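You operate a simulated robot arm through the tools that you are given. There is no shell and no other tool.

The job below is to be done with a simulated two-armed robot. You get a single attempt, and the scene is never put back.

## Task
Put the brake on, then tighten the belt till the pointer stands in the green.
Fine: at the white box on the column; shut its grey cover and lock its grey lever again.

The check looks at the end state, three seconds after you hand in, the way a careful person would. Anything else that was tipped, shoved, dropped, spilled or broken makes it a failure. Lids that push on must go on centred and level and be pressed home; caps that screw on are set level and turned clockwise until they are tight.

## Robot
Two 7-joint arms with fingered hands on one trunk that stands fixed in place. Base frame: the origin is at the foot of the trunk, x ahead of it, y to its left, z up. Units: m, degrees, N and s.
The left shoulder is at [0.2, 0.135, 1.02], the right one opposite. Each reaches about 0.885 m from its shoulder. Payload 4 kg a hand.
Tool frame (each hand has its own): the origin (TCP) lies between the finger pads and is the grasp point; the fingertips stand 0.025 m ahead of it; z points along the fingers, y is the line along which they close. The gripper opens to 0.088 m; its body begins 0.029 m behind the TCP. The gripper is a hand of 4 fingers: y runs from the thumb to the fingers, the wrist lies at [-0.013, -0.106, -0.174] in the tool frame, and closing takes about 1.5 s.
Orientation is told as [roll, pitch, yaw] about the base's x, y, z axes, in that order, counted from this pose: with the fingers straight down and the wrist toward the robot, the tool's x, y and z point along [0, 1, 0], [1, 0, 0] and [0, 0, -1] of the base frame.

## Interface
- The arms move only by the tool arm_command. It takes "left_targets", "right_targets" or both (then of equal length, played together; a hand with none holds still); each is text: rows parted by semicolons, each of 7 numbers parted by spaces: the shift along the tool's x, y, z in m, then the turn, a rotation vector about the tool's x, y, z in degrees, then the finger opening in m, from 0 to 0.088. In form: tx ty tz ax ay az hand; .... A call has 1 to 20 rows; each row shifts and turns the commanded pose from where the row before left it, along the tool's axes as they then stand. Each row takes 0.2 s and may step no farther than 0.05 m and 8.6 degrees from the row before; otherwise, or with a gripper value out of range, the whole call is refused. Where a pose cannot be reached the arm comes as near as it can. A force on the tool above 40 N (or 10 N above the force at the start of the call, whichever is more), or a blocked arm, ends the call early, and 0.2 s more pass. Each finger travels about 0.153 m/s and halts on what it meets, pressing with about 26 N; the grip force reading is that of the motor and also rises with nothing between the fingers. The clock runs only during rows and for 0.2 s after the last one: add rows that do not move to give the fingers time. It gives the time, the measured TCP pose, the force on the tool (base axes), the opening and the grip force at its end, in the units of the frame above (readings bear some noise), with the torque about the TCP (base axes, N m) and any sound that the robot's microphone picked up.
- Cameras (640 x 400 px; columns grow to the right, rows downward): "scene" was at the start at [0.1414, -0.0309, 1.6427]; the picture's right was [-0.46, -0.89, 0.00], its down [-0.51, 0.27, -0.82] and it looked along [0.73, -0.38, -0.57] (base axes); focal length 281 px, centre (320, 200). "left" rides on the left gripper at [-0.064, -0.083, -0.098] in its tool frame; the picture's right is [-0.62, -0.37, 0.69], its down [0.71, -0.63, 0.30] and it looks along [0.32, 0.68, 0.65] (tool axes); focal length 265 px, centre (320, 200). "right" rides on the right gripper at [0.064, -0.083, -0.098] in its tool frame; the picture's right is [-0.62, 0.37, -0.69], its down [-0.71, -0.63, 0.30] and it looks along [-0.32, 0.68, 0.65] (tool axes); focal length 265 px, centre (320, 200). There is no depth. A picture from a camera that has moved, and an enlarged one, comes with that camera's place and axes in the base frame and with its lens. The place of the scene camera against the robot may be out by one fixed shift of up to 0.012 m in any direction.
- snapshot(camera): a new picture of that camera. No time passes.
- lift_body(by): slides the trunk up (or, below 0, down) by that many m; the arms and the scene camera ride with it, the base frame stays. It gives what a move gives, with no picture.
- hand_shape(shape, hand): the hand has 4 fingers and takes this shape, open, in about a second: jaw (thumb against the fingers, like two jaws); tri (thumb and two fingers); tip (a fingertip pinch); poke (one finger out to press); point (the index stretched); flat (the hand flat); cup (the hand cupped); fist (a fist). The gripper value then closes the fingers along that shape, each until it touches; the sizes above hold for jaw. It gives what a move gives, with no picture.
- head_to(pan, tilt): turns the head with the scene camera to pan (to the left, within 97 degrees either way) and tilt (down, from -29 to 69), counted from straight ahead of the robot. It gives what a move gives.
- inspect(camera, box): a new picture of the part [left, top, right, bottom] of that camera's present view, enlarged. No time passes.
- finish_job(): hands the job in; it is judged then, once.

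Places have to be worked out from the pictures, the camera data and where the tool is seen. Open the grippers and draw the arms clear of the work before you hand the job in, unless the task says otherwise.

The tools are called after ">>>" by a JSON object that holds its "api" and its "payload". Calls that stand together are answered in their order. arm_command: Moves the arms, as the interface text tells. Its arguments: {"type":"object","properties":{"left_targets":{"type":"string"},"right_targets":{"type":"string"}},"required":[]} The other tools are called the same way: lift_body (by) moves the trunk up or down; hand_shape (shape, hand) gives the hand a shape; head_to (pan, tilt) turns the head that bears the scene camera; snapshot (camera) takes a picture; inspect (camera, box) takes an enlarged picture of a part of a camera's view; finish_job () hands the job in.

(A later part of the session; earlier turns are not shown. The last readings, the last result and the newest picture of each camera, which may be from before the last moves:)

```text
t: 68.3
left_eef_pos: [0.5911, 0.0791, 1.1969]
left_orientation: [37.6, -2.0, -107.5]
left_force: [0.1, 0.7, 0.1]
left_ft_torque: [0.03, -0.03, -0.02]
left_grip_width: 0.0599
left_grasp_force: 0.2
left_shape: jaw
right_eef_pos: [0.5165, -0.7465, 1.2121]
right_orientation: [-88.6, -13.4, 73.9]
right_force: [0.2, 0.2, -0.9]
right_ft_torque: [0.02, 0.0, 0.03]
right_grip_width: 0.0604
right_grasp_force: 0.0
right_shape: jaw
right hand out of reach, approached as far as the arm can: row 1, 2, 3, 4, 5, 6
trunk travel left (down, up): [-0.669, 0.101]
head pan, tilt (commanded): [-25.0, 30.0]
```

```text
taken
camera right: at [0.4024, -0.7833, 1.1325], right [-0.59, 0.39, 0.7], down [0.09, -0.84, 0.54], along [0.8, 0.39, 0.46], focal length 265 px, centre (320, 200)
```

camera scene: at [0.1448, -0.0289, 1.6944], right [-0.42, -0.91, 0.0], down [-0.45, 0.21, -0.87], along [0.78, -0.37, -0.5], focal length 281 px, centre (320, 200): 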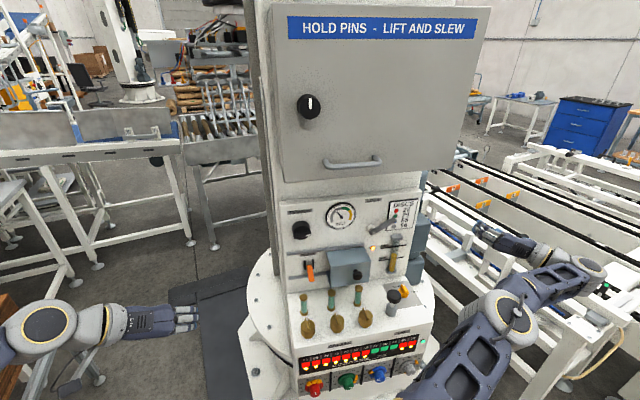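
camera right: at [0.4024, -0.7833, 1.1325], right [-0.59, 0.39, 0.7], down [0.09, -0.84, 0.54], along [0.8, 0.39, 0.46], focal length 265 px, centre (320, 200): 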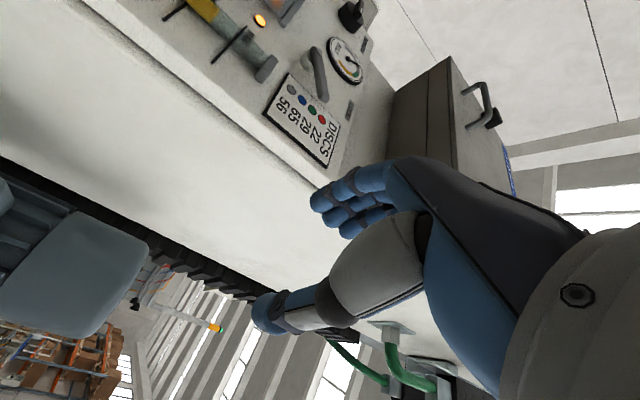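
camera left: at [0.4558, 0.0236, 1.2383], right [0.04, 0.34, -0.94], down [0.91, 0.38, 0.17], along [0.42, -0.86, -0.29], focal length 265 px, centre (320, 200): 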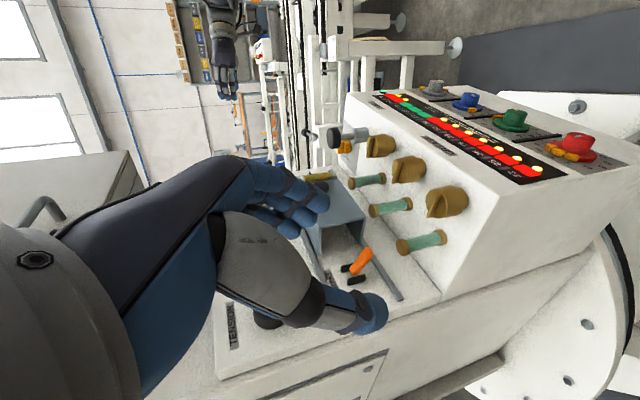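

Both arms are caught on poor elbow branches because I rolled them far from the work. I bring the left hand back to the natural palm-down family (roll −90°), then level it to point forward, and will roll it only once it is near the brake.

>>> {"api": "arm_command", "payload": {"left_targets": "0 0 0 0 0 -8.5 0.06; 0 0 0 0 0 -8.5 0.06; 0 0 0 0 0 -8.5 0.06; 0 0 0 0 0 -8.5 0.06; 0 0 0 0 0 -8.5 0.06; 0 0 0 0 0 -8.5 0.06; 0 0 0 0 0 -8.5 0.06; 0 0 0 0 0 -8.5 0.06; 0 0 0 0 0 -8.5 0.06; 0 0 0 0 0 -8.5 0.06; 0 0 0 0 0 -5 0.06"}}

>>> {"api": "snapshot", "payload": {"camera": "scene"}}

>>> {"api": "snapshot", "payload": {"camera": "left"}}

```text
t: 70.7
left_eef_pos: [0.6358, 0.0909, 1.2072]
left_orientation: [-2.7, -37.6, -15.9]
left_force: [0.3, -0.8, -0.6]
left_ft_torque: [-0.02, 0.0, -0.02]
left_grip_width: 0.0599
left_grasp_force: 0.1
left_shape: jaw
left hand out of reach, approached as far as the arm can: row 7, 8, 9, 10, 11
right_eef_pos: [0.5181, -0.7452, 1.2115]
right_orientation: [-88.7, -13.4, 73.9]
right_force: [-0.1, -0.4, -0.4]
right_ft_torque: [0.02, 0.03, -0.01]
right_grip_width: 0.0604
right_grasp_force: 0.0
right_shape: jaw
trunk travel left (down, up): [-0.669, 0.101]
head pan, tilt (commanded): [-25.0, 30.0]
```

```text
taken
camera scene: at [0.1452, -0.0281, 1.6944], right [-0.42, -0.91, 0.0], down [-0.45, 0.21, -0.87], along [0.78, -0.37, -0.5], focal length 281 px, centre (320, 200)
```

scene: 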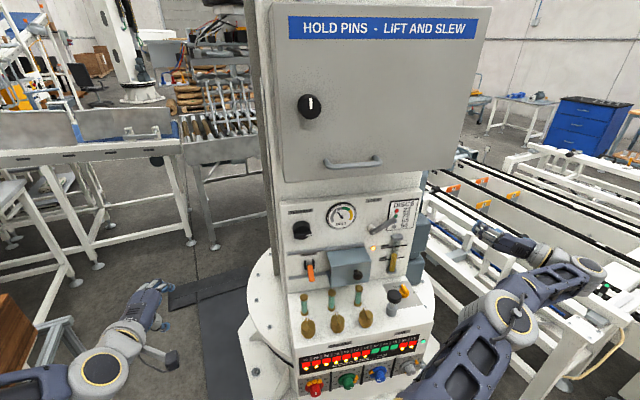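

```text
taken
camera left: at [0.4955, 0.0683, 1.2368], right [-0.07, -0.66, -0.75], down [-0.09, 0.75, -0.65], along [0.99, 0.02, -0.11], focal length 265 px, centre (320, 200)
```

left: 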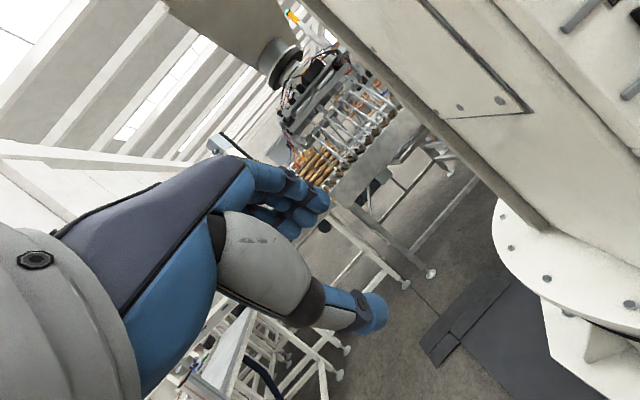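

The left hand is back in the natural family. I level it to point forward (pitch −90°), and at the same time roll the right hand back toward palm-down.

>>> {"api": "arm_command", "payload": {"left_targets": "0 0 0 -8.6 0 0 0.06; 0 0 0 -8.6 0 0 0.06; 0 0 0 -8.6 0 0 0.06; 0 0 0 -8.6 0 0 0.06; 0 0 0 -8.6 0 0 0.06; 0 0 0 -8.6 0 0 0.06; 0 0 0 0 0 0 0.06; 0 0 0 0 0 0 0.06; 0 0 0 0 0 0 0.06", "right_targets": "0 0 0 0 0 8.6 0.06; 0 0 0 0 0 8.6 0.06; 0 0 0 0 0 8.6 0.06; 0 0 0 0 0 8.6 0.06; 0 0 0 0 0 8.6 0.06; 0 0 0 0 0 8.6 0.06; 0 0 0 0 0 8.6 0.06; 0 0 0 0 0 8.6 0.06; 0 0 0 0 0 8.6 0.06"}}

>>> {"api": "snapshot", "payload": {"camera": "scene"}}

```text
t: 72.7
left_eef_pos: [0.658, 0.0929, 1.2121]
left_orientation: [-71.8, -87.9, 54.3]
left_force: [0.9, -0.4, -0.2]
left_ft_torque: [-0.05, 0.03, -0.01]
left_grip_width: 0.06
left_grasp_force: 0.1
left_shape: jaw
left hand out of reach, approached as far as the arm can: row 1, 2
right_eef_pos: [0.5185, -0.7427, 1.2123]
right_orientation: [27.7, -89.0, -43.7]
right_force: [0.0, 0.2, -1.0]
right_ft_torque: [-0.01, 0.03, -0.01]
right_grip_width: 0.0601
right_grasp_force: 0.1
right_shape: jaw
trunk travel left (down, up): [-0.669, 0.101]
head pan, tilt (commanded): [-25.0, 30.0]
```

```text
taken
camera scene: at [0.1454, -0.0283, 1.6944], right [-0.42, -0.91, 0.0], down [-0.45, 0.21, -0.87], along [0.78, -0.37, -0.5], focal length 281 px, centre (320, 200)
```

scene: 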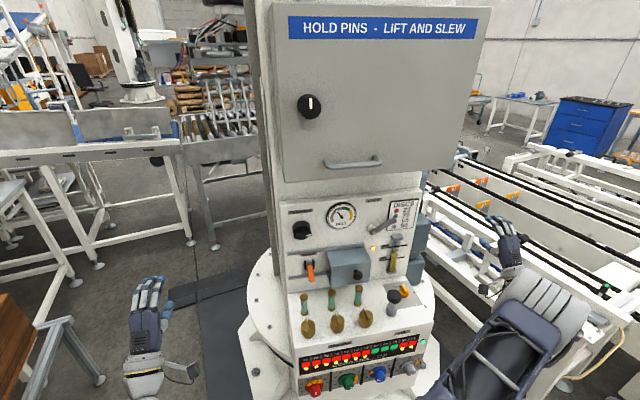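

Both hands are now palm-down and comfortable. I slide the left hand right to stand in front of the brake region, 15 cm off the panel.

>>> {"api": "arm_command", "payload": {"left_targets": "-0.045 0 0 0 0 0 0.06; -0.045 0 0 0 0 0 0.06; -0.045 0 0 0 0 0 0.06; -0.045 0 0 0 0 0 0.06; -0.045 0 0 0 0 0 0.06; -0.045 0 0 0 0 0 0.06"}}

>>> {"api": "snapshot", "payload": {"camera": "scene"}}

>>> {"api": "snapshot", "payload": {"camera": "left"}}

```text
t: 74.1
left_eef_pos: [0.6245, 0.0445, 1.2569]
left_orientation: [-70.9, -87.9, 53.4]
left_force: [-0.2, -0.2, 1.0]
left_ft_torque: [0.03, 0.02, -0.02]
left_grip_width: 0.0601
left_grasp_force: 0.1
left_shape: jaw
left hand out of reach, approached as far as the arm can: row 1, 2, 3, 4, 5, 6
right_eef_pos: [0.5185, -0.743, 1.211]
right_orientation: [23.4, -88.9, -39.5]
right_force: [0.5, 0.3, 0.5]
right_ft_torque: [0.04, 0.02, 0.01]
right_grip_width: 0.0604
right_grasp_force: 0.1
right_shape: jaw
trunk travel left (down, up): [-0.669, 0.101]
head pan, tilt (commanded): [-25.0, 30.0]
```

```text
taken
camera scene: at [0.1453, -0.0283, 1.6944], right [-0.42, -0.91, 0.0], down [-0.45, 0.21, -0.87], along [0.78, -0.37, -0.5], focal length 281 px, centre (320, 200)
```

scene: 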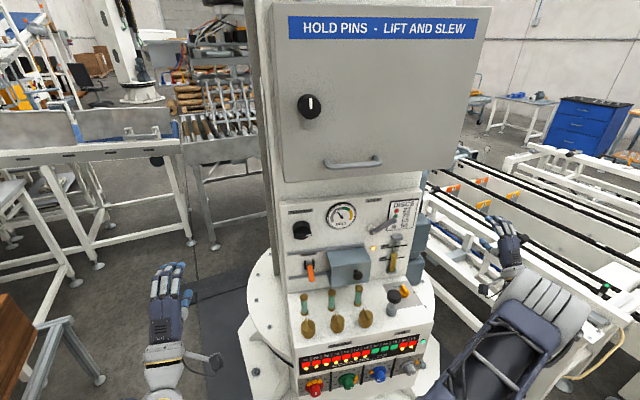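

```text
taken
camera left: at [0.5087, 0.0122, 1.1769], right [0.47, -0.81, -0.35], down [0.49, 0.57, -0.66], along [0.74, 0.13, 0.66], focal length 265 px, centre (320, 200)
```

left: 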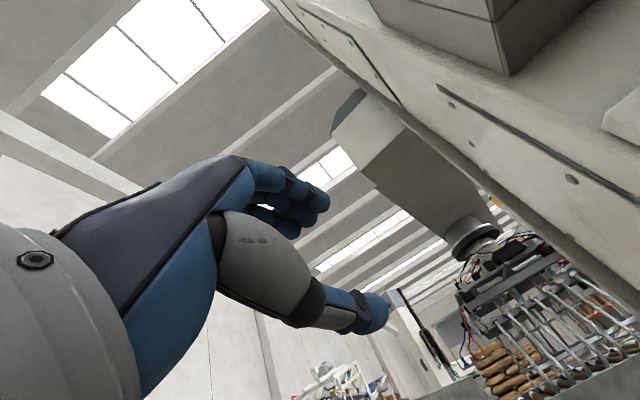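

The left wrist is only ~0.27 m from its shoulder here, so the arm is folded tight; the trunk is simply too high for forward-pointing poses. I look at the arms with the head to see the elbows before lowering the trunk.

>>> {"api": "head_to", "payload": {"pan": 25, "tilt": 55}}

>>> {"api": "snapshot", "payload": {"camera": "scene"}}

>>> {"api": "head_to", "payload": {"pan": -50, "tilt": 55}}

>>> {"api": "snapshot", "payload": {"camera": "scene"}}

```text
t: 75.3
left_eef_pos: [0.6246, 0.0453, 1.2579]
left_orientation: [-70.9, -88.0, 53.4]
left_force: [0.2, 0.6, -0.3]
left_ft_torque: [0.02, 0.0, 0.01]
left_grip_width: 0.0602
left_grasp_force: 0.1
left_shape: jaw
right_eef_pos: [0.5196, -0.7435, 1.2114]
right_orientation: [23.4, -89.0, -39.5]
right_force: [-0.2, 0.6, 0.2]
right_ft_torque: [-0.02, -0.01, -0.02]
right_grip_width: 0.0601
right_grasp_force: 0.1
right_shape: jaw
trunk travel left (down, up): [-0.669, 0.101]
head pan, tilt (commanded): [25.0, 55.0]
```

```text
taken
camera scene: at [0.1287, 0.0404, 1.6584], right [0.42, -0.91, 0.0], down [-0.74, -0.35, -0.57], along [0.52, 0.24, -0.82], focal length 281 px, centre (320, 200)
```

scene: 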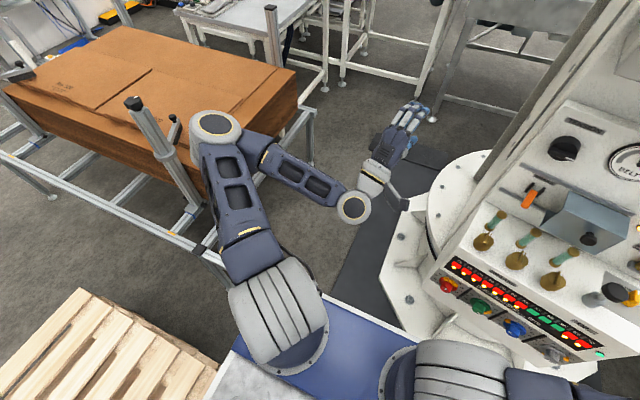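

```text
t: 76.7
left_eef_pos: [0.6244, 0.0455, 1.2565]
left_orientation: [-70.9, -87.9, 53.4]
left_force: [-0.1, 0.0, -0.7]
left_ft_torque: [0.04, -0.03, -0.03]
left_grip_width: 0.0601
left_grasp_force: 0.1
left_shape: jaw
right_eef_pos: [0.518, -0.7438, 1.2119]
right_orientation: [23.4, -88.9, -39.4]
right_force: [0.5, 0.4, -0.4]
right_ft_torque: [0.02, -0.01, 0.0]
right_grip_width: 0.0603
right_grasp_force: 0.1
right_shape: jaw
trunk travel left (down, up): [-0.669, 0.101]
head pan, tilt (commanded): [-50.0, 55.0]
```

```text
taken
camera scene: at [0.1097, -0.0452, 1.6583], right [-0.77, -0.64, 0.0], down [-0.53, 0.63, -0.57], along [0.37, -0.44, -0.82], focal length 281 px, centre (320, 200)
```

scene: 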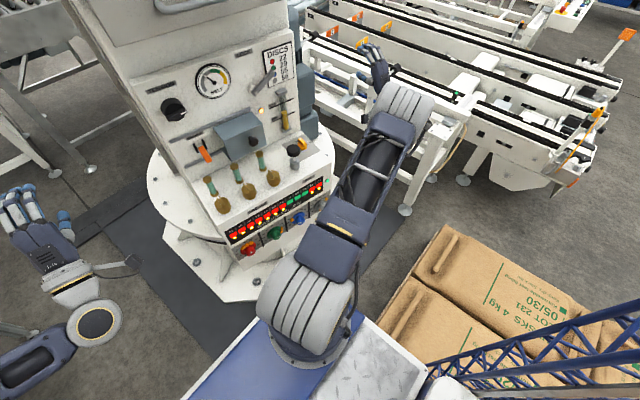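

Now the geometry is clear: left elbow far out, forearm folded back. The fingers-down posture used for the cover was comfortable, so I return the left hand to it (pitch +88°) and will hook under the brake lever from its left with the hand tilted to the right.

>>> {"api": "head_to", "payload": {"pan": -25, "tilt": 30}}

>>> {"api": "arm_command", "payload": {"left_targets": "0 0 0 8.6 0 0 0.06; 0 0 0 8.6 0 0 0.06; 0 0 0 8.6 0 0 0.06; 0 0 0 8.6 0 0 0.06; 0 0 0 8.6 0 0 0.06; 0 0 0 8.6 0 0 0.06; 0 0 0 8.6 0 0 0.06; 0 0 0 8.6 0 0 0.06; 0 0 0 8.6 0 0 0.06; 0 0 0 8.6 0 0 0.06"}}

>>> {"api": "snapshot", "payload": {"camera": "scene"}}

>>> {"api": "snapshot", "payload": {"camera": "left"}}

```text
t: 77.6
left_eef_pos: [0.6234, 0.0455, 1.2558]
left_orientation: [-71.0, -87.9, 53.3]
left_force: [0.3, -0.5, -0.7]
left_ft_torque: [0.01, 0.01, 0.0]
left_grip_width: 0.0599
left_grasp_force: 0.1
left_shape: jaw
right_eef_pos: [0.5184, -0.7423, 1.2107]
right_orientation: [23.4, -89.0, -39.4]
right_force: [-0.5, -0.8, -0.6]
right_ft_torque: [-0.01, -0.03, -0.04]
right_grip_width: 0.0603
right_grasp_force: 0.0
right_shape: jaw
trunk travel left (down, up): [-0.669, 0.101]
head pan, tilt (commanded): [-25.0, 30.0]
```

```text
t: 79.8
left_eef_pos: [0.656, 0.0433, 1.2554]
left_orientation: [-2.2, -3.4, -17.2]
left_force: [-0.4, 0.6, -0.1]
left_ft_torque: [0.0, -0.01, 0.0]
left_grip_width: 0.0599
left_grasp_force: 0.1
left_shape: jaw
left hand out of reach, approached as far as the arm can: row 1, 2, 3
right_eef_pos: [0.5177, -0.743, 1.2113]
right_orientation: [24.3, -89.1, -40.2]
right_force: [0.3, 0.0, 0.3]
right_ft_torque: [0.04, -0.02, 0.01]
right_grip_width: 0.0603
right_grasp_force: 0.0
right_shape: jaw
trunk travel left (down, up): [-0.669, 0.101]
head pan, tilt (commanded): [-25.0, 30.0]
```

```text
taken
camera scene: at [0.145, -0.0285, 1.6944], right [-0.42, -0.91, 0.0], down [-0.45, 0.21, -0.87], along [0.78, -0.37, -0.5], focal length 281 px, centre (320, 200)
```

scene: 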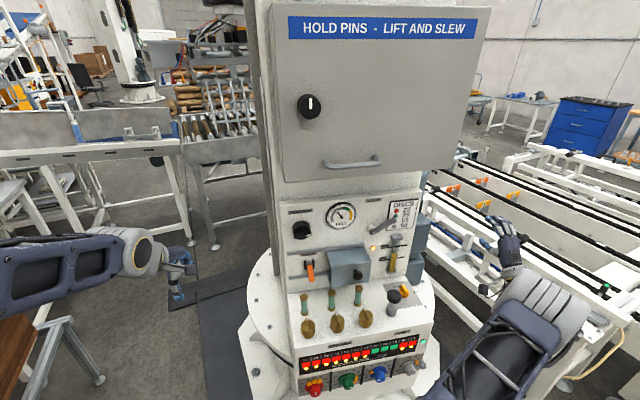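

```text
taken
camera left: at [0.5524, 0.0119, 1.3504], right [-0.51, -0.52, -0.69], down [-0.37, 0.85, -0.37], along [0.78, 0.07, -0.63], focal length 265 px, centre (320, 200)
```

left: 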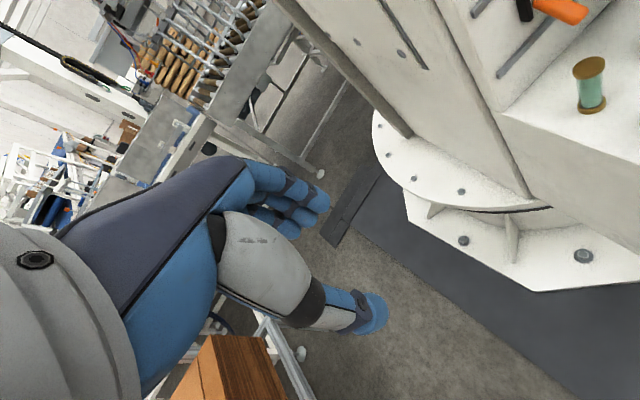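

Left hand is comfortable again, fingers down. I tilt it about the forward axis so the fingers point down and to the right (43°).

>>> {"api": "arm_command", "payload": {"left_targets": "0 0 0 0 -8.6 0 0.06; 0 0 0 0 -8.6 0 0.06; 0 0 0 0 -8.6 0 0.06; 0 0 0 0 -8.6 0 0.06; 0 0 0 0 -8.6 0 0.06"}}

>>> {"api": "snapshot", "payload": {"camera": "scene"}}

>>> {"api": "snapshot", "payload": {"camera": "left"}}

```text
t: 81.0
left_eef_pos: [0.6563, 0.0427, 1.256]
left_orientation: [-45.2, -3.3, -17.4]
left_force: [-0.3, -0.7, -0.5]
left_ft_torque: [-0.01, -0.01, 0.0]
left_grip_width: 0.0604
left_grasp_force: 0.0
left_shape: jaw
right_eef_pos: [0.5193, -0.744, 1.211]
right_orientation: [24.3, -89.1, -40.2]
right_force: [0.8, 0.6, -0.4]
right_ft_torque: [0.02, -0.01, 0.04]
right_grip_width: 0.0602
right_grasp_force: 0.0
right_shape: jaw
trunk travel left (down, up): [-0.669, 0.101]
head pan, tilt (commanded): [-25.0, 30.0]
```

```text
taken
camera scene: at [0.1451, -0.0286, 1.6944], right [-0.42, -0.91, 0.0], down [-0.45, 0.21, -0.87], along [0.78, -0.37, -0.5], focal length 281 px, centre (320, 200)
```

scene: 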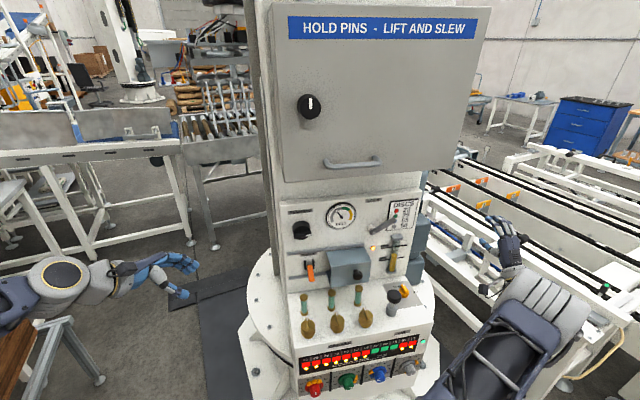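

```text
taken
camera left: at [0.5769, 0.093, 1.3647], right [-0.63, -0.78, -0.07], down [-0.47, 0.45, -0.76], along [0.62, -0.44, -0.65], focal length 265 px, centre (320, 200)
```

left: 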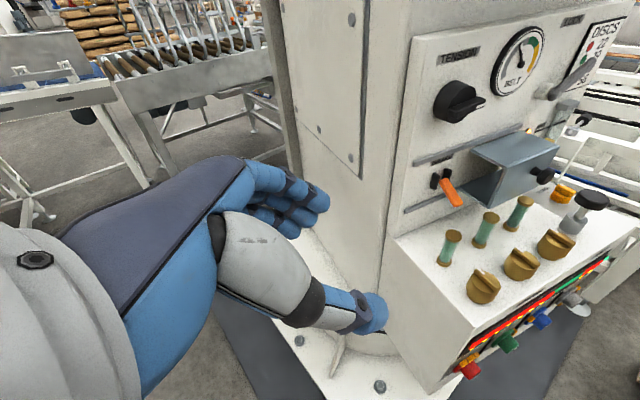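

This tilt is fully reachable and the left camera sees both hand and brake. I zoom in to refine the lever's position from this third viewpoint.

>>> {"api": "inspect", "payload": {"camera": "left", "box": [380, 130, 540, 250]}}

```text
3.33 times, centred on (460, 190) of left
camera zoom: at [0.5769, 0.093, 1.3647], right [-0.63, -0.78, -0.07], down [-0.47, 0.45, -0.76], along [0.62, -0.44, -0.65], focal length 885 px, centre (-147, 233)
```

zoom: 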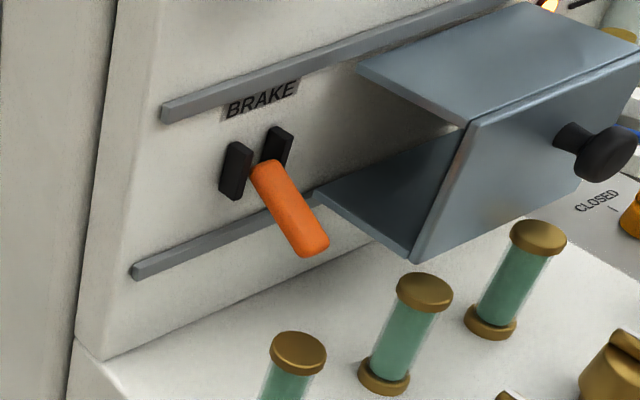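

The three views agree: lever tip at (lateral 0.047, 0.749 deep, z 1.063) with its underside about z 1.06, first post 4 cm nearer me with top at 1.03. I move the left hand to just left of the lever, opened wide so the post passes between thumb and fingers.

>>> {"api": "arm_command", "payload": {"left_targets": "0.0024 0.014 0.0385 0 0 0 0.08; 0.0024 0.014 0.0385 0 0 0 0.08; 0.0024 0.014 0.0385 0 0 0 0.08; 0.0024 0.014 0.0385 0 0 0 0.08; 0.0024 0.014 0.0385 0 0 0 0.08; 0.0024 0.014 0.0385 0 0 0 0.08; 0.0022 0.0139 0.0388 0 0 0 0.08"}}

>>> {"api": "snapshot", "payload": {"camera": "left"}}

>>> {"api": "inspect", "payload": {"camera": "scene", "box": [240, 200, 400, 340]}}

```text
t: 82.6
left_eef_pos: [0.6565, -0.0213, 1.1851]
left_orientation: [-45.2, -3.3, -17.4]
left_force: [0.3, -1.0, 0.4]
left_ft_torque: [0.02, 0.0, -0.01]
left_grip_width: 0.0799
left_grasp_force: 0.0
left_shape: jaw
left hand out of reach, approached as far as the arm can: row 3, 4, 5, 6, 7
right_eef_pos: [0.519, -0.7439, 1.2106]
right_orientation: [23.3, -89.0, -39.4]
right_force: [0.6, 0.1, -0.3]
right_ft_torque: [-0.02, -0.05, -0.01]
right_grip_width: 0.0601
right_grasp_force: 0.1
right_shape: jaw
trunk travel left (down, up): [-0.669, 0.101]
head pan, tilt (commanded): [-25.0, 30.0]
```

```text
taken
camera left: at [0.5767, 0.0298, 1.2944], right [-0.63, -0.78, -0.07], down [-0.47, 0.45, -0.76], along [0.62, -0.44, -0.65], focal length 265 px, centre (320, 200)
```

left: 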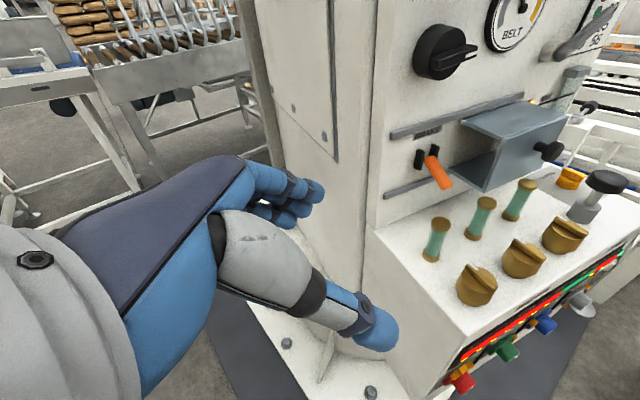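

```text
2.86 times, centred on (320, 270) of scene
camera zoom: at [0.1453, -0.0282, 1.6944], right [-0.42, -0.91, 0.0], down [-0.45, 0.21, -0.87], along [0.78, -0.37, -0.5], focal length 802 px, centre (320, 0)
```

zoom: 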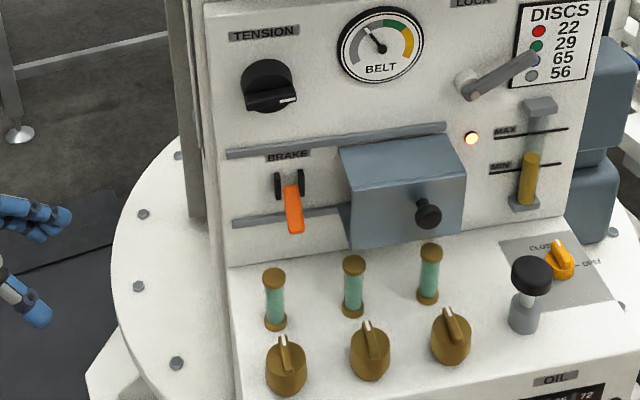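

Another limit, from the elbow sitting low. Raising the trunk raises the elbow with it, so I lift it 0.1 m and then carry on toward the lever's left side.

>>> {"api": "lift_body", "payload": {"by": 0.1}}

>>> {"api": "arm_command", "payload": {"left_targets": "0.015 0.01 0.035 0 0 0 0.08; 0.015 0.01 0.035 0 0 0 0.08; 0.015 0.01 0.035 0 0 0 0.08"}}

```text
t: 84.0
left_eef_pos: [0.6566, -0.0204, 1.2849]
left_orientation: [-44.9, -3.3, -17.4]
left_force: [-0.2, -0.5, -0.1]
left_ft_torque: [0.0, -0.01, 0.0]
left_grip_width: 0.0799
left_grasp_force: 0.0
left_shape: jaw
right_eef_pos: [0.519, -0.7431, 1.3106]
right_orientation: [23.5, -89.0, -39.6]
right_force: [0.3, 0.5, 0.0]
right_ft_torque: [0.06, 0.01, -0.01]
right_grip_width: 0.0601
right_grasp_force: 0.0
right_shape: jaw
trunk travel left (down, up): [-0.769, 0.001]
head pan, tilt (commanded): [-25.0, 30.0]
```

```text
t: 84.8
left_eef_pos: [0.6565, -0.0206, 1.2856]
left_orientation: [-44.9, -3.3, -17.4]
left_force: [-0.1, -0.5, 0.0]
left_ft_torque: [-0.01, 0.03, -0.05]
left_grip_width: 0.0799
left_grasp_force: 0.1
left_shape: jaw
left hand out of reach, approached as far as the arm can: row 1, 2, 3
right_eef_pos: [0.5184, -0.7446, 1.3114]
right_orientation: [23.3, -89.0, -39.4]
right_force: [-0.3, -1.1, 0.1]
right_ft_torque: [0.02, 0.02, 0.02]
right_grip_width: 0.0602
right_grasp_force: 0.1
right_shape: jaw
trunk travel left (down, up): [-0.769, 0.001]
head pan, tilt (commanded): [-25.0, 30.0]
```

No motion at all; I look at the left arm with the head to see how the joints stand.

>>> {"api": "head_to", "payload": {"pan": 15, "tilt": 50}}

>>> {"api": "snapshot", "payload": {"camera": "scene"}}

```text
t: 85.8
left_eef_pos: [0.6556, -0.0214, 1.284]
left_orientation: [-45.1, -3.3, -17.4]
left_force: [-0.5, 0.3, 0.2]
left_ft_torque: [-0.03, 0.01, -0.02]
left_grip_width: 0.0797
left_grasp_force: 0.1
left_shape: jaw
right_eef_pos: [0.5191, -0.7419, 1.312]
right_orientation: [23.5, -89.1, -39.4]
right_force: [0.2, -0.7, -0.3]
right_ft_torque: [0.0, -0.01, -0.02]
right_grip_width: 0.0601
right_grasp_force: 0.0
right_shape: jaw
trunk travel left (down, up): [-0.769, 0.001]
head pan, tilt (commanded): [15.0, 50.0]
```

```text
taken
camera scene: at [0.1378, 0.0298, 1.7649], right [0.26, -0.97, 0.0], down [-0.74, -0.2, -0.64], along [0.62, 0.17, -0.77], focal length 281 px, centre (320, 200)
```

scene: 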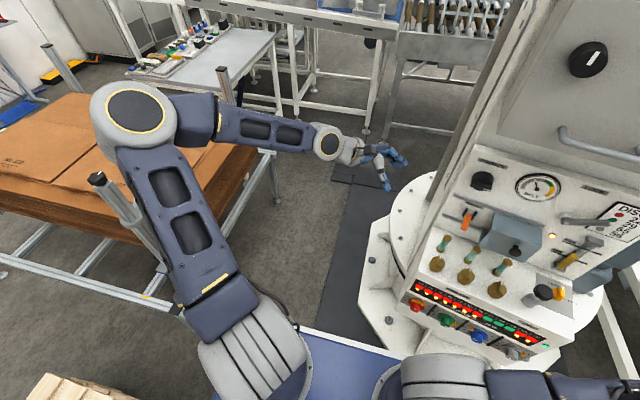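

The left elbow is high and out to the left. I untilt the hand to the fingers-down pose that worked for the cover, travel to the brake in that pose, and tilt only there.

>>> {"api": "arm_command", "payload": {"left_targets": "0 0 0 0 8.6 0 0.08; 0 0 0 0 8.6 0 0.08; 0 0 0 0 8.6 0 0.08; 0 0 0 0 8.6 0 0.08; 0 0 0 0 8.6 0 0.08; 0 -0.005 0 2 0 0 0.08"}}

>>> {"api": "arm_command", "payload": {"left_targets": "-0.03 0 0.02 0 0 0 0.08; -0.03 0 0.02 0 0 0 0.08; -0.03 0 0.02 0 0 0 0.08; -0.03 0 0.02 0 0 0 0.08"}}

>>> {"api": "snapshot", "payload": {"camera": "scene"}}

```text
t: 87.2
left_eef_pos: [0.6958, 0.0566, 1.3455]
left_orientation: [-2.1, -1.2, -17.5]
left_force: [0.4, 0.0, -0.5]
left_ft_torque: [0.02, 0.01, 0.0]
left_grip_width: 0.0799
left_grasp_force: 0.0
left_shape: jaw
left hand out of reach, approached as far as the arm can: row 2, 3, 4, 5
right_eef_pos: [0.5192, -0.743, 1.3101]
right_orientation: [23.2, -88.9, -39.3]
right_force: [0.1, 0.1, -0.8]
right_ft_torque: [0.01, -0.01, -0.05]
right_grip_width: 0.0603
right_grasp_force: 0.2
right_shape: jaw
trunk travel left (down, up): [-0.769, 0.001]
head pan, tilt (commanded): [15.0, 50.0]
```

```text
t: 88.2
left_eef_pos: [0.6763, 0.0358, 1.3323]
left_orientation: [-2.0, -1.3, -17.4]
left_force: [0.6, 0.9, 0.0]
left_ft_torque: [-0.01, 0.01, -0.01]
left_grip_width: 0.0802
left_grasp_force: 0.1
left_shape: jaw
left hand out of reach, approached as far as the arm can: row 1, 2, 3, 4
right_eef_pos: [0.5186, -0.744, 1.3108]
right_orientation: [23.6, -89.0, -39.6]
right_force: [1.0, 0.0, 0.4]
right_ft_torque: [-0.01, 0.02, 0.01]
right_grip_width: 0.0602
right_grasp_force: 0.0
right_shape: jaw
trunk travel left (down, up): [-0.769, 0.001]
head pan, tilt (commanded): [15.0, 50.0]
```

```text
taken
camera scene: at [0.1377, 0.0298, 1.7649], right [0.26, -0.97, 0.0], down [-0.74, -0.2, -0.64], along [0.62, 0.17, -0.77], focal length 281 px, centre (320, 200)
```

scene: 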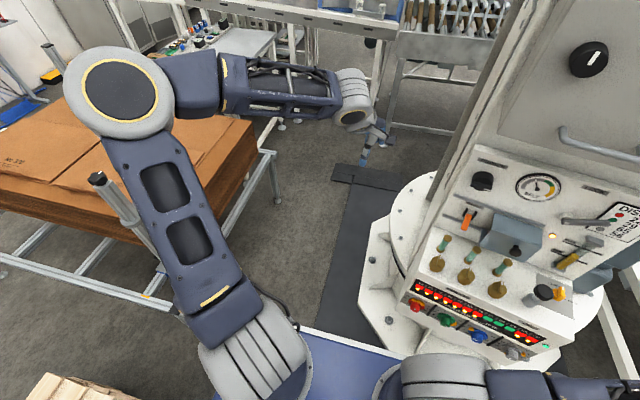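

The elbow has swung out to the left, unlike when I pushed the cover. I raise the hand back to its original high pose so the elbow swings up, then retrace the way down that worked before.

>>> {"api": "arm_command", "payload": {"left_targets": "0 -0.005 -0.04 0 0 0 0.08; 0 -0.005 -0.04 0 0 0 0.08; 0 -0.005 -0.04 0 0 0 0.08; 0 -0.005 -0.04 0 0 0 0.08; 0 -0.005 -0.04 0 0 0 0.08; 0 -0.005 -0.04 0 0 0 0.08; 0 -0.005 -0.04 0 0 0 0.08"}}

>>> {"api": "snapshot", "payload": {"camera": "scene"}}

```text
t: 89.8
left_eef_pos: [0.64, 0.0579, 1.6127]
left_orientation: [-1.9, -1.4, -17.4]
left_force: [0.0, 0.2, -0.1]
left_ft_torque: [-0.05, -0.02, 0.03]
left_grip_width: 0.0797
left_grasp_force: 0.0
left_shape: jaw
right_eef_pos: [0.5192, -0.743, 1.3113]
right_orientation: [23.1, -89.0, -39.1]
right_force: [0.4, 0.3, -0.9]
right_ft_torque: [0.02, 0.01, 0.02]
right_grip_width: 0.0603
right_grasp_force: 0.1
right_shape: jaw
trunk travel left (down, up): [-0.769, 0.001]
head pan, tilt (commanded): [15.0, 50.0]
```

```text
taken
camera scene: at [0.1378, 0.03, 1.7648], right [0.26, -0.97, 0.0], down [-0.74, -0.2, -0.64], along [0.62, 0.17, -0.77], focal length 281 px, centre (320, 200)
```

scene: 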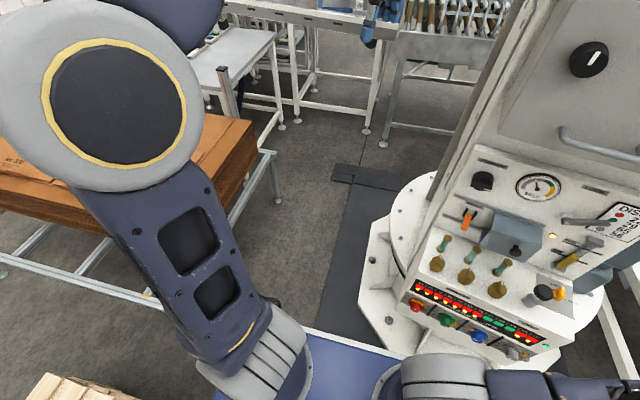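

The elbow is high again. I retrace the earlier path: to about [0.53, −0.05, 1.54], the point from which the descent to the cover worked.

>>> {"api": "arm_command", "payload": {"left_targets": "-0.035 -0.018 0.018 0 0 0 0.08; -0.035 -0.018 0.018 0 0 0 0.08; -0.035 -0.018 0.018 0 0 0 0.08; -0.034 -0.017 0.019 0 0 0 0.08"}}

>>> {"api": "arm_command", "payload": {"left_targets": "-0.0145 0.006 0.038 0 0 0 0.08; -0.0145 0.006 0.038 0 0 0 0.08; -0.0145 0.006 0.038 0 0 0 0.08; -0.0145 0.006 0.038 0 0 0 0.08; -0.0145 0.006 0.038 0 0 0 0.08; -0.0145 0.006 0.038 0 0 0 0.08"}}

>>> {"api": "head_to", "payload": {"pan": -25, "tilt": 30}}

>>> {"api": "snapshot", "payload": {"camera": "scene"}}

```text
t: 90.8
left_eef_pos: [0.53, -0.055, 1.5421]
left_orientation: [-2.0, -1.3, -17.4]
left_force: [0.3, 0.1, 0.0]
left_ft_torque: [0.0, 0.01, 0.01]
left_grip_width: 0.0798
left_grasp_force: 0.2
left_shape: jaw
right_eef_pos: [0.5197, -0.7422, 1.3116]
right_orientation: [22.9, -89.1, -38.9]
right_force: [0.5, -0.5, -0.1]
right_ft_torque: [0.01, -0.01, 0.0]
right_grip_width: 0.0602
right_grasp_force: 0.1
right_shape: jaw
trunk travel left (down, up): [-0.769, 0.001]
head pan, tilt (commanded): [15.0, 50.0]
```

```text
t: 92.2
left_eef_pos: [0.5409, -0.1592, 1.3193]
left_orientation: [-2.1, -1.2, -17.4]
left_force: [0.3, 0.5, 0.2]
left_ft_torque: [-0.01, 0.01, -0.03]
left_grip_width: 0.0799
left_grasp_force: 0.1
left_shape: jaw
right_eef_pos: [0.5173, -0.7431, 1.3117]
right_orientation: [23.5, -89.1, -39.5]
right_force: [-0.2, -0.1, 0.0]
right_ft_torque: [0.02, -0.02, 0.02]
right_grip_width: 0.0602
right_grasp_force: 0.0
right_shape: jaw
trunk travel left (down, up): [-0.769, 0.001]
head pan, tilt (commanded): [15.0, 50.0]
```

```text
t: 93.3
left_eef_pos: [0.5419, -0.1599, 1.3178]
left_orientation: [-2.0, -1.3, -17.5]
left_force: [0.9, 0.1, -0.3]
left_ft_torque: [0.04, -0.02, 0.02]
left_grip_width: 0.08
left_grasp_force: 0.0
left_shape: jaw
right_eef_pos: [0.5181, -0.7441, 1.3118]
right_orientation: [23.5, -89.0, -39.5]
right_force: [0.0, -0.6, -0.2]
right_ft_torque: [-0.01, -0.01, 0.04]
right_grip_width: 0.0603
right_grasp_force: 0.1
right_shape: jaw
trunk travel left (down, up): [-0.769, 0.001]
head pan, tilt (commanded): [-25.0, 30.0]
```

```text
taken
camera scene: at [0.1453, -0.0283, 1.7943], right [-0.42, -0.91, 0.0], down [-0.45, 0.21, -0.87], along [0.79, -0.37, -0.5], focal length 281 px, centre (320, 200)
```

scene: 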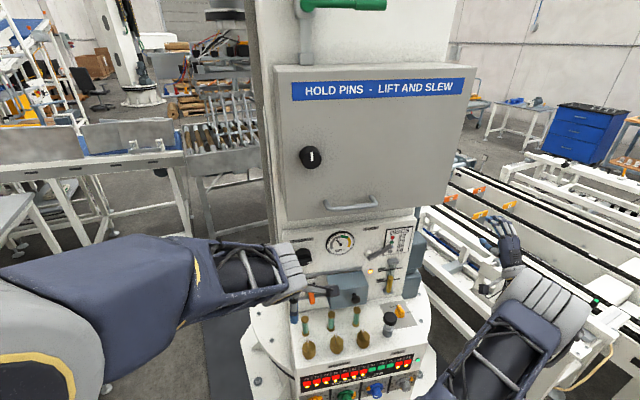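

The good branch is back. I come down to about z 1.2 left of the brake and then tilt the hand to the right in steps.

>>> {"api": "arm_command", "payload": {"left_targets": "0.013 0.024 0.038 0 0 0 0.08; 0.013 0.024 0.038 0 0 0 0.08; 0.013 0.024 0.038 0 0 0 0.08; 0 0 0 0 -8.5 0 0.08; 0 0 0 0 -8.5 0 0.08; 0 0 0 0 -8.5 0 0.08; 0 0 0 0 -8.5 0 0.08; 0 0 0 0 -8.5 0 0.08"}}

>>> {"api": "snapshot", "payload": {"camera": "scene"}}

>>> {"api": "snapshot", "payload": {"camera": "left"}}

```text
t: 95.1
left_eef_pos: [0.6241, -0.1486, 1.2058]
left_orientation: [-44.6, -1.5, -17.4]
left_force: [-0.5, 0.4, 0.0]
left_ft_torque: [0.0, 0.01, -0.03]
left_grip_width: 0.0797
left_grasp_force: 0.0
left_shape: jaw
right_eef_pos: [0.5174, -0.7443, 1.311]
right_orientation: [24.7, -89.1, -40.8]
right_force: [-0.9, 0.1, -0.4]
right_ft_torque: [0.01, 0.01, -0.02]
right_grip_width: 0.0601
right_grasp_force: 0.0
right_shape: jaw
trunk travel left (down, up): [-0.769, 0.001]
head pan, tilt (commanded): [-25.0, 30.0]
```

```text
taken
camera scene: at [0.145, -0.0287, 1.7945], right [-0.42, -0.91, 0.0], down [-0.45, 0.21, -0.87], along [0.78, -0.37, -0.5], focal length 281 px, centre (320, 200)
```

scene: 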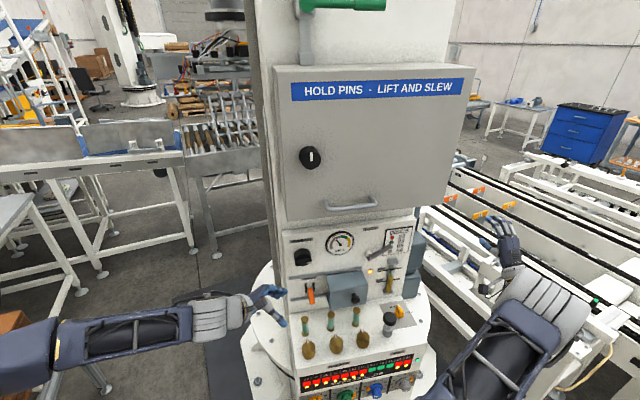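

```text
taken
camera left: at [0.5475, -0.0994, 1.3181], right [-0.63, -0.78, -0.07], down [-0.5, 0.46, -0.73], along [0.6, -0.43, -0.68], focal length 265 px, centre (320, 200)
```

left: 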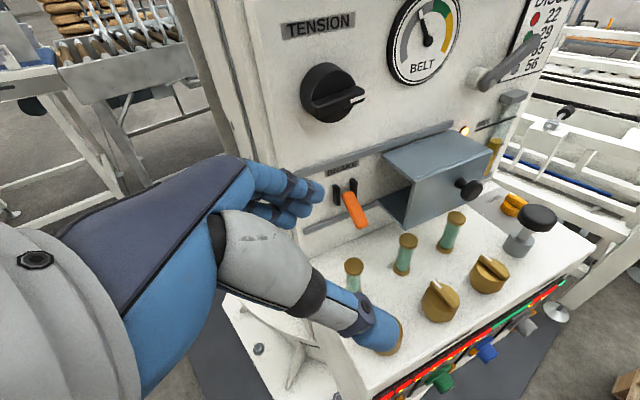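

Tilted without any limit, right next to the brake. I lower and advance to stand just left of the lever with the fingertips a little below it.

>>> {"api": "arm_command", "payload": {"left_targets": "0.03 0.0195 0.0223 0 0 0 0.08; 0.03 0.0195 0.0223 0 0 0 0.08; 0.03 0.0195 0.0223 0 0 0 0.08"}}

>>> {"api": "snapshot", "payload": {"camera": "left"}}

>>> {"api": "inspect", "payload": {"camera": "scene", "box": [240, 230, 400, 350]}}

```text
t: 95.9
left_eef_pos: [0.6873, -0.1521, 1.0952]
left_orientation: [-44.5, -1.3, -17.5]
left_force: [0.7, 0.7, 0.5]
left_ft_torque: [0.02, 0.0, -0.01]
left_grip_width: 0.0798
left_grasp_force: 0.1
left_shape: jaw
right_eef_pos: [0.5175, -0.7435, 1.3114]
right_orientation: [23.8, -88.9, -39.9]
right_force: [-0.6, 0.7, 0.2]
right_ft_torque: [0.0, 0.0, 0.02]
right_grip_width: 0.06
right_grasp_force: 0.0
right_shape: jaw
trunk travel left (down, up): [-0.769, 0.001]
head pan, tilt (commanded): [-25.0, 30.0]
```

```text
taken
camera left: at [0.6106, -0.1029, 1.208], right [-0.63, -0.77, -0.07], down [-0.5, 0.47, -0.73], along [0.6, -0.43, -0.68], focal length 265 px, centre (320, 200)
```

left: 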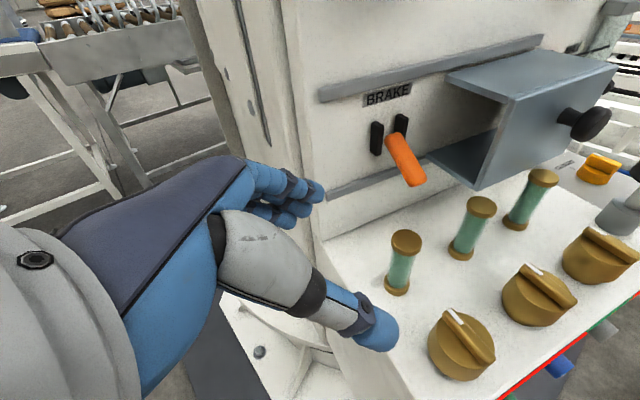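

```text
3.33 times, centred on (320, 290) of scene
camera zoom: at [0.1451, -0.0282, 1.7945], right [-0.42, -0.91, 0.0], down [-0.45, 0.21, -0.87], along [0.78, -0.37, -0.5], focal length 936 px, centre (320, -100)
```

zoom: 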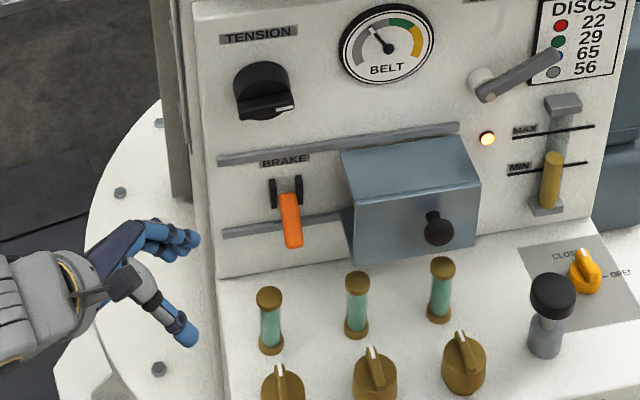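

All is clear. I drop the hand so the fingertips are below the lever's level, still left of it.

>>> {"api": "arm_command", "payload": {"left_targets": "0.014 0.01 0.0232 0 0 0 0.08; 0.014 0.01 0.0232 0 0 0 0.08"}}

>>> {"api": "snapshot", "payload": {"camera": "left"}}

>>> {"api": "inspect", "payload": {"camera": "scene", "box": [260, 250, 380, 340]}}

```text
t: 96.5
left_eef_pos: [0.7055, -0.1707, 1.0421]
left_orientation: [-44.4, -1.4, -17.5]
left_force: [0.3, 0.2, -0.6]
left_ft_torque: [-0.02, -0.02, 0.01]
left_grip_width: 0.0798
left_grasp_force: 0.1
left_shape: jaw
right_eef_pos: [0.5179, -0.743, 1.3115]
right_orientation: [23.6, -89.0, -39.6]
right_force: [0.4, 0.1, 0.5]
right_ft_torque: [0.02, 0.01, -0.03]
right_grip_width: 0.0601
right_grasp_force: 0.0
right_shape: jaw
trunk travel left (down, up): [-0.769, 0.001]
head pan, tilt (commanded): [-25.0, 30.0]
```

```text
taken
camera left: at [0.6281, -0.121, 1.1548], right [-0.63, -0.78, -0.07], down [-0.5, 0.47, -0.73], along [0.6, -0.43, -0.68], focal length 265 px, centre (320, 200)
```

left: 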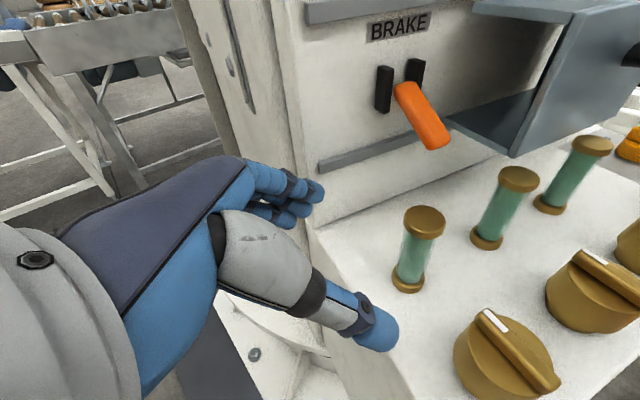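

```text
4.44 times, centred on (320, 295) of scene
camera zoom: at [0.1452, -0.0281, 1.7944], right [-0.42, -0.91, 0.0], down [-0.45, 0.21, -0.87], along [0.78, -0.37, -0.5], focal length 1248 px, centre (320, -222)
```

zoom: 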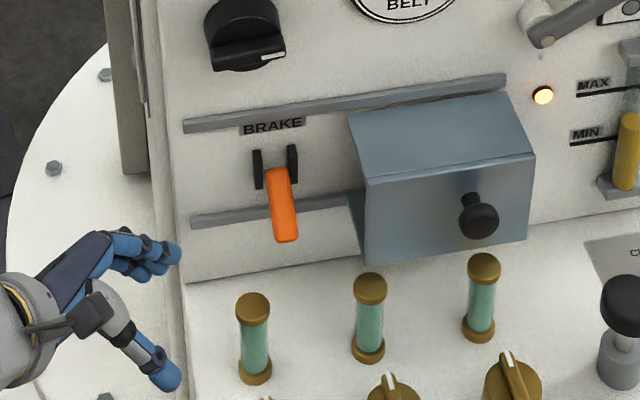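

Fingertips are level with and below the lever, thumb well in front of the post row. I slide right 4 cm and check.

>>> {"api": "arm_command", "payload": {"left_targets": "-0.0143 0 0.014 0 0 0 0.08; -0.0143 0 0.014 0 0 0 0.08"}}

>>> {"api": "snapshot", "payload": {"camera": "left"}}

>>> {"api": "inspect", "payload": {"camera": "scene", "box": [260, 250, 380, 340]}}

```text
t: 97.1
left_eef_pos: [0.6917, -0.2075, 1.0429]
left_orientation: [-44.6, -1.3, -17.4]
left_force: [-0.7, -0.2, -1.0]
left_ft_torque: [0.02, -0.04, 0.0]
left_grip_width: 0.0798
left_grasp_force: 0.1
left_shape: jaw
right_eef_pos: [0.5192, -0.7437, 1.3106]
right_orientation: [23.1, -89.0, -39.1]
right_force: [0.5, 0.4, 0.4]
right_ft_torque: [0.01, 0.0, 0.0]
right_grip_width: 0.0603
right_grasp_force: 0.0
right_shape: jaw
trunk travel left (down, up): [-0.769, 0.001]
head pan, tilt (commanded): [-25.0, 30.0]
```

```text
taken
camera left: at [0.6156, -0.1584, 1.1555], right [-0.63, -0.78, -0.07], down [-0.5, 0.47, -0.73], along [0.6, -0.43, -0.68], focal length 265 px, centre (320, 200)
```

left: 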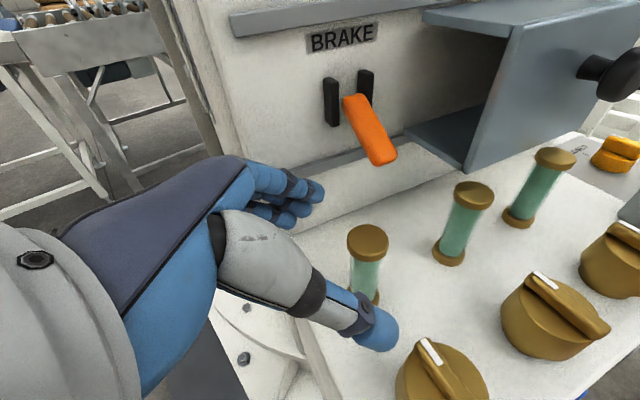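

```text
4.44 times, centred on (320, 295) of scene
camera zoom: at [0.1454, -0.028, 1.7944], right [-0.42, -0.91, 0.0], down [-0.45, 0.21, -0.87], along [0.78, -0.37, -0.5], focal length 1248 px, centre (320, -222)
```

zoom: 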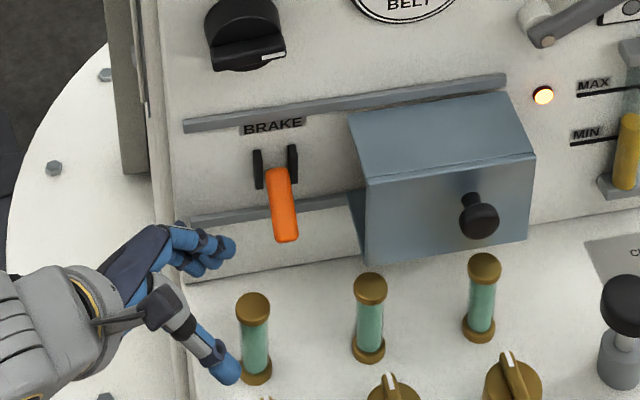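

Still clear: the thumb passes in front of the post. I slide 2 cm more.

>>> {"api": "arm_command", "payload": {"left_targets": "-0.0143 0 0.014 0 0 0 0.08"}}

>>> {"api": "snapshot", "payload": {"camera": "left"}}

>>> {"api": "inspect", "payload": {"camera": "scene", "box": [280, 260, 360, 340]}}

```text
t: 97.5
left_eef_pos: [0.685, -0.2259, 1.0419]
left_orientation: [-44.5, -1.4, -17.4]
left_force: [-0.2, 0.0, 0.6]
left_ft_torque: [0.02, 0.02, 0.03]
left_grip_width: 0.0799
left_grasp_force: 0.0
left_shape: jaw
right_eef_pos: [0.5196, -0.7432, 1.3115]
right_orientation: [23.2, -89.0, -39.1]
right_force: [-0.1, 0.0, -0.4]
right_ft_torque: [-0.03, -0.01, -0.01]
right_grip_width: 0.0601
right_grasp_force: 0.1
right_shape: jaw
trunk travel left (down, up): [-0.769, 0.001]
head pan, tilt (commanded): [-25.0, 30.0]
```

```text
taken
camera left: at [0.6094, -0.1772, 1.1554], right [-0.63, -0.78, -0.07], down [-0.5, 0.47, -0.73], along [0.6, -0.43, -0.68], focal length 265 px, centre (320, 200)
```

left: 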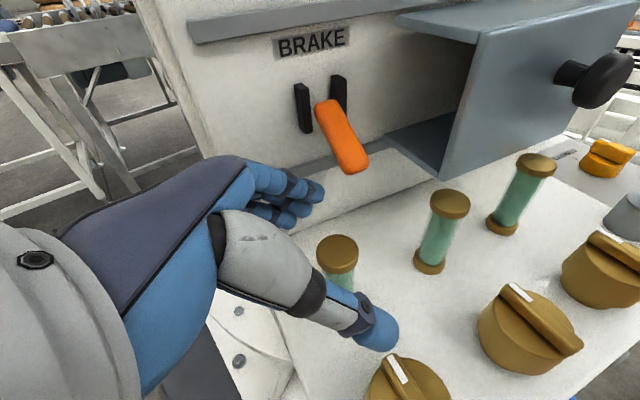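

```text
5.00 times, centred on (320, 300) of scene
camera zoom: at [0.1454, -0.028, 1.7944], right [-0.42, -0.91, 0.0], down [-0.45, 0.21, -0.87], along [0.78, -0.37, -0.5], focal length 1404 px, centre (320, -300)
```

zoom: 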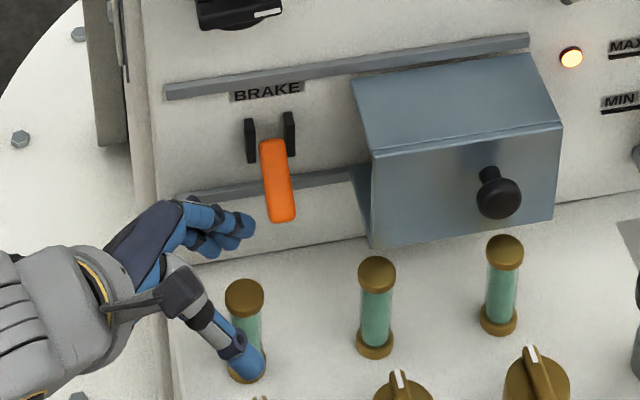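

Fingertips are about 2 cm left of the lever. One more 2 cm step should bring them under it; I watch the force.

>>> {"api": "arm_command", "payload": {"left_targets": "-0.0107 0 0.0105 0 0 0 0.08; -0.0071 0 0.007 0 0 0 0.08"}}

>>> {"api": "snapshot", "payload": {"camera": "left"}}

>>> {"api": "inspect", "payload": {"camera": "scene", "box": [280, 260, 360, 340]}}

```text
t: 98.1
left_eef_pos: [0.6778, -0.2484, 1.0431]
left_orientation: [-44.5, -1.3, -17.5]
left_force: [0.2, 0.7, 1.0]
left_ft_torque: [-0.01, 0.03, 0.01]
left_grip_width: 0.08
left_grasp_force: 0.1
left_shape: jaw
right_eef_pos: [0.5182, -0.7443, 1.3107]
right_orientation: [23.4, -89.0, -39.1]
right_force: [1.0, 0.2, -0.7]
right_ft_torque: [0.03, 0.01, -0.02]
right_grip_width: 0.0601
right_grasp_force: 0.0
right_shape: jaw
trunk travel left (down, up): [-0.769, 0.001]
head pan, tilt (commanded): [-25.0, 30.0]
```

```text
taken
camera left: at [0.6016, -0.2007, 1.155], right [-0.63, -0.78, -0.07], down [-0.5, 0.47, -0.73], along [0.6, -0.43, -0.68], focal length 265 px, centre (320, 200)
```

left: 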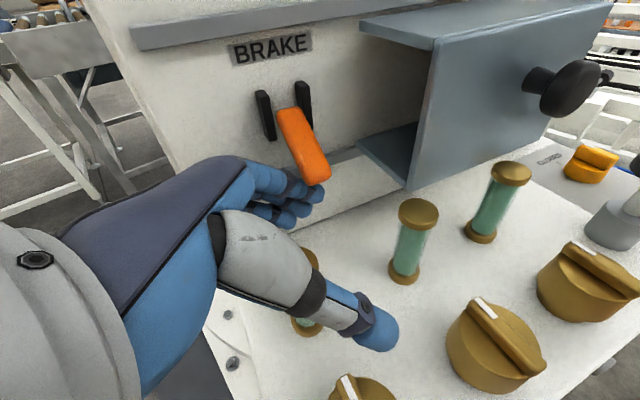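

```text
5.00 times, centred on (320, 300) of scene
camera zoom: at [0.1453, -0.0282, 1.7944], right [-0.42, -0.91, 0.0], down [-0.45, 0.21, -0.87], along [0.78, -0.37, -0.5], focal length 1404 px, centre (320, -300)
```

zoom: 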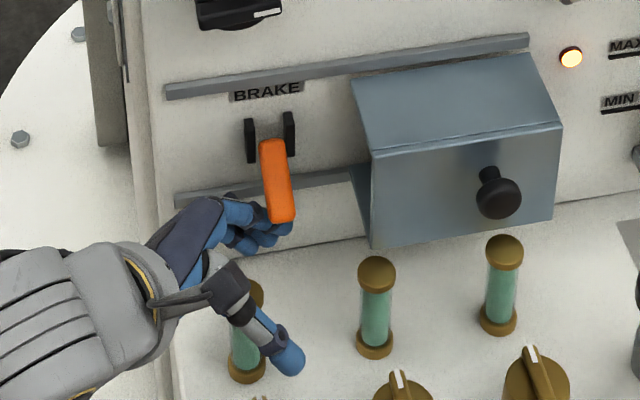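

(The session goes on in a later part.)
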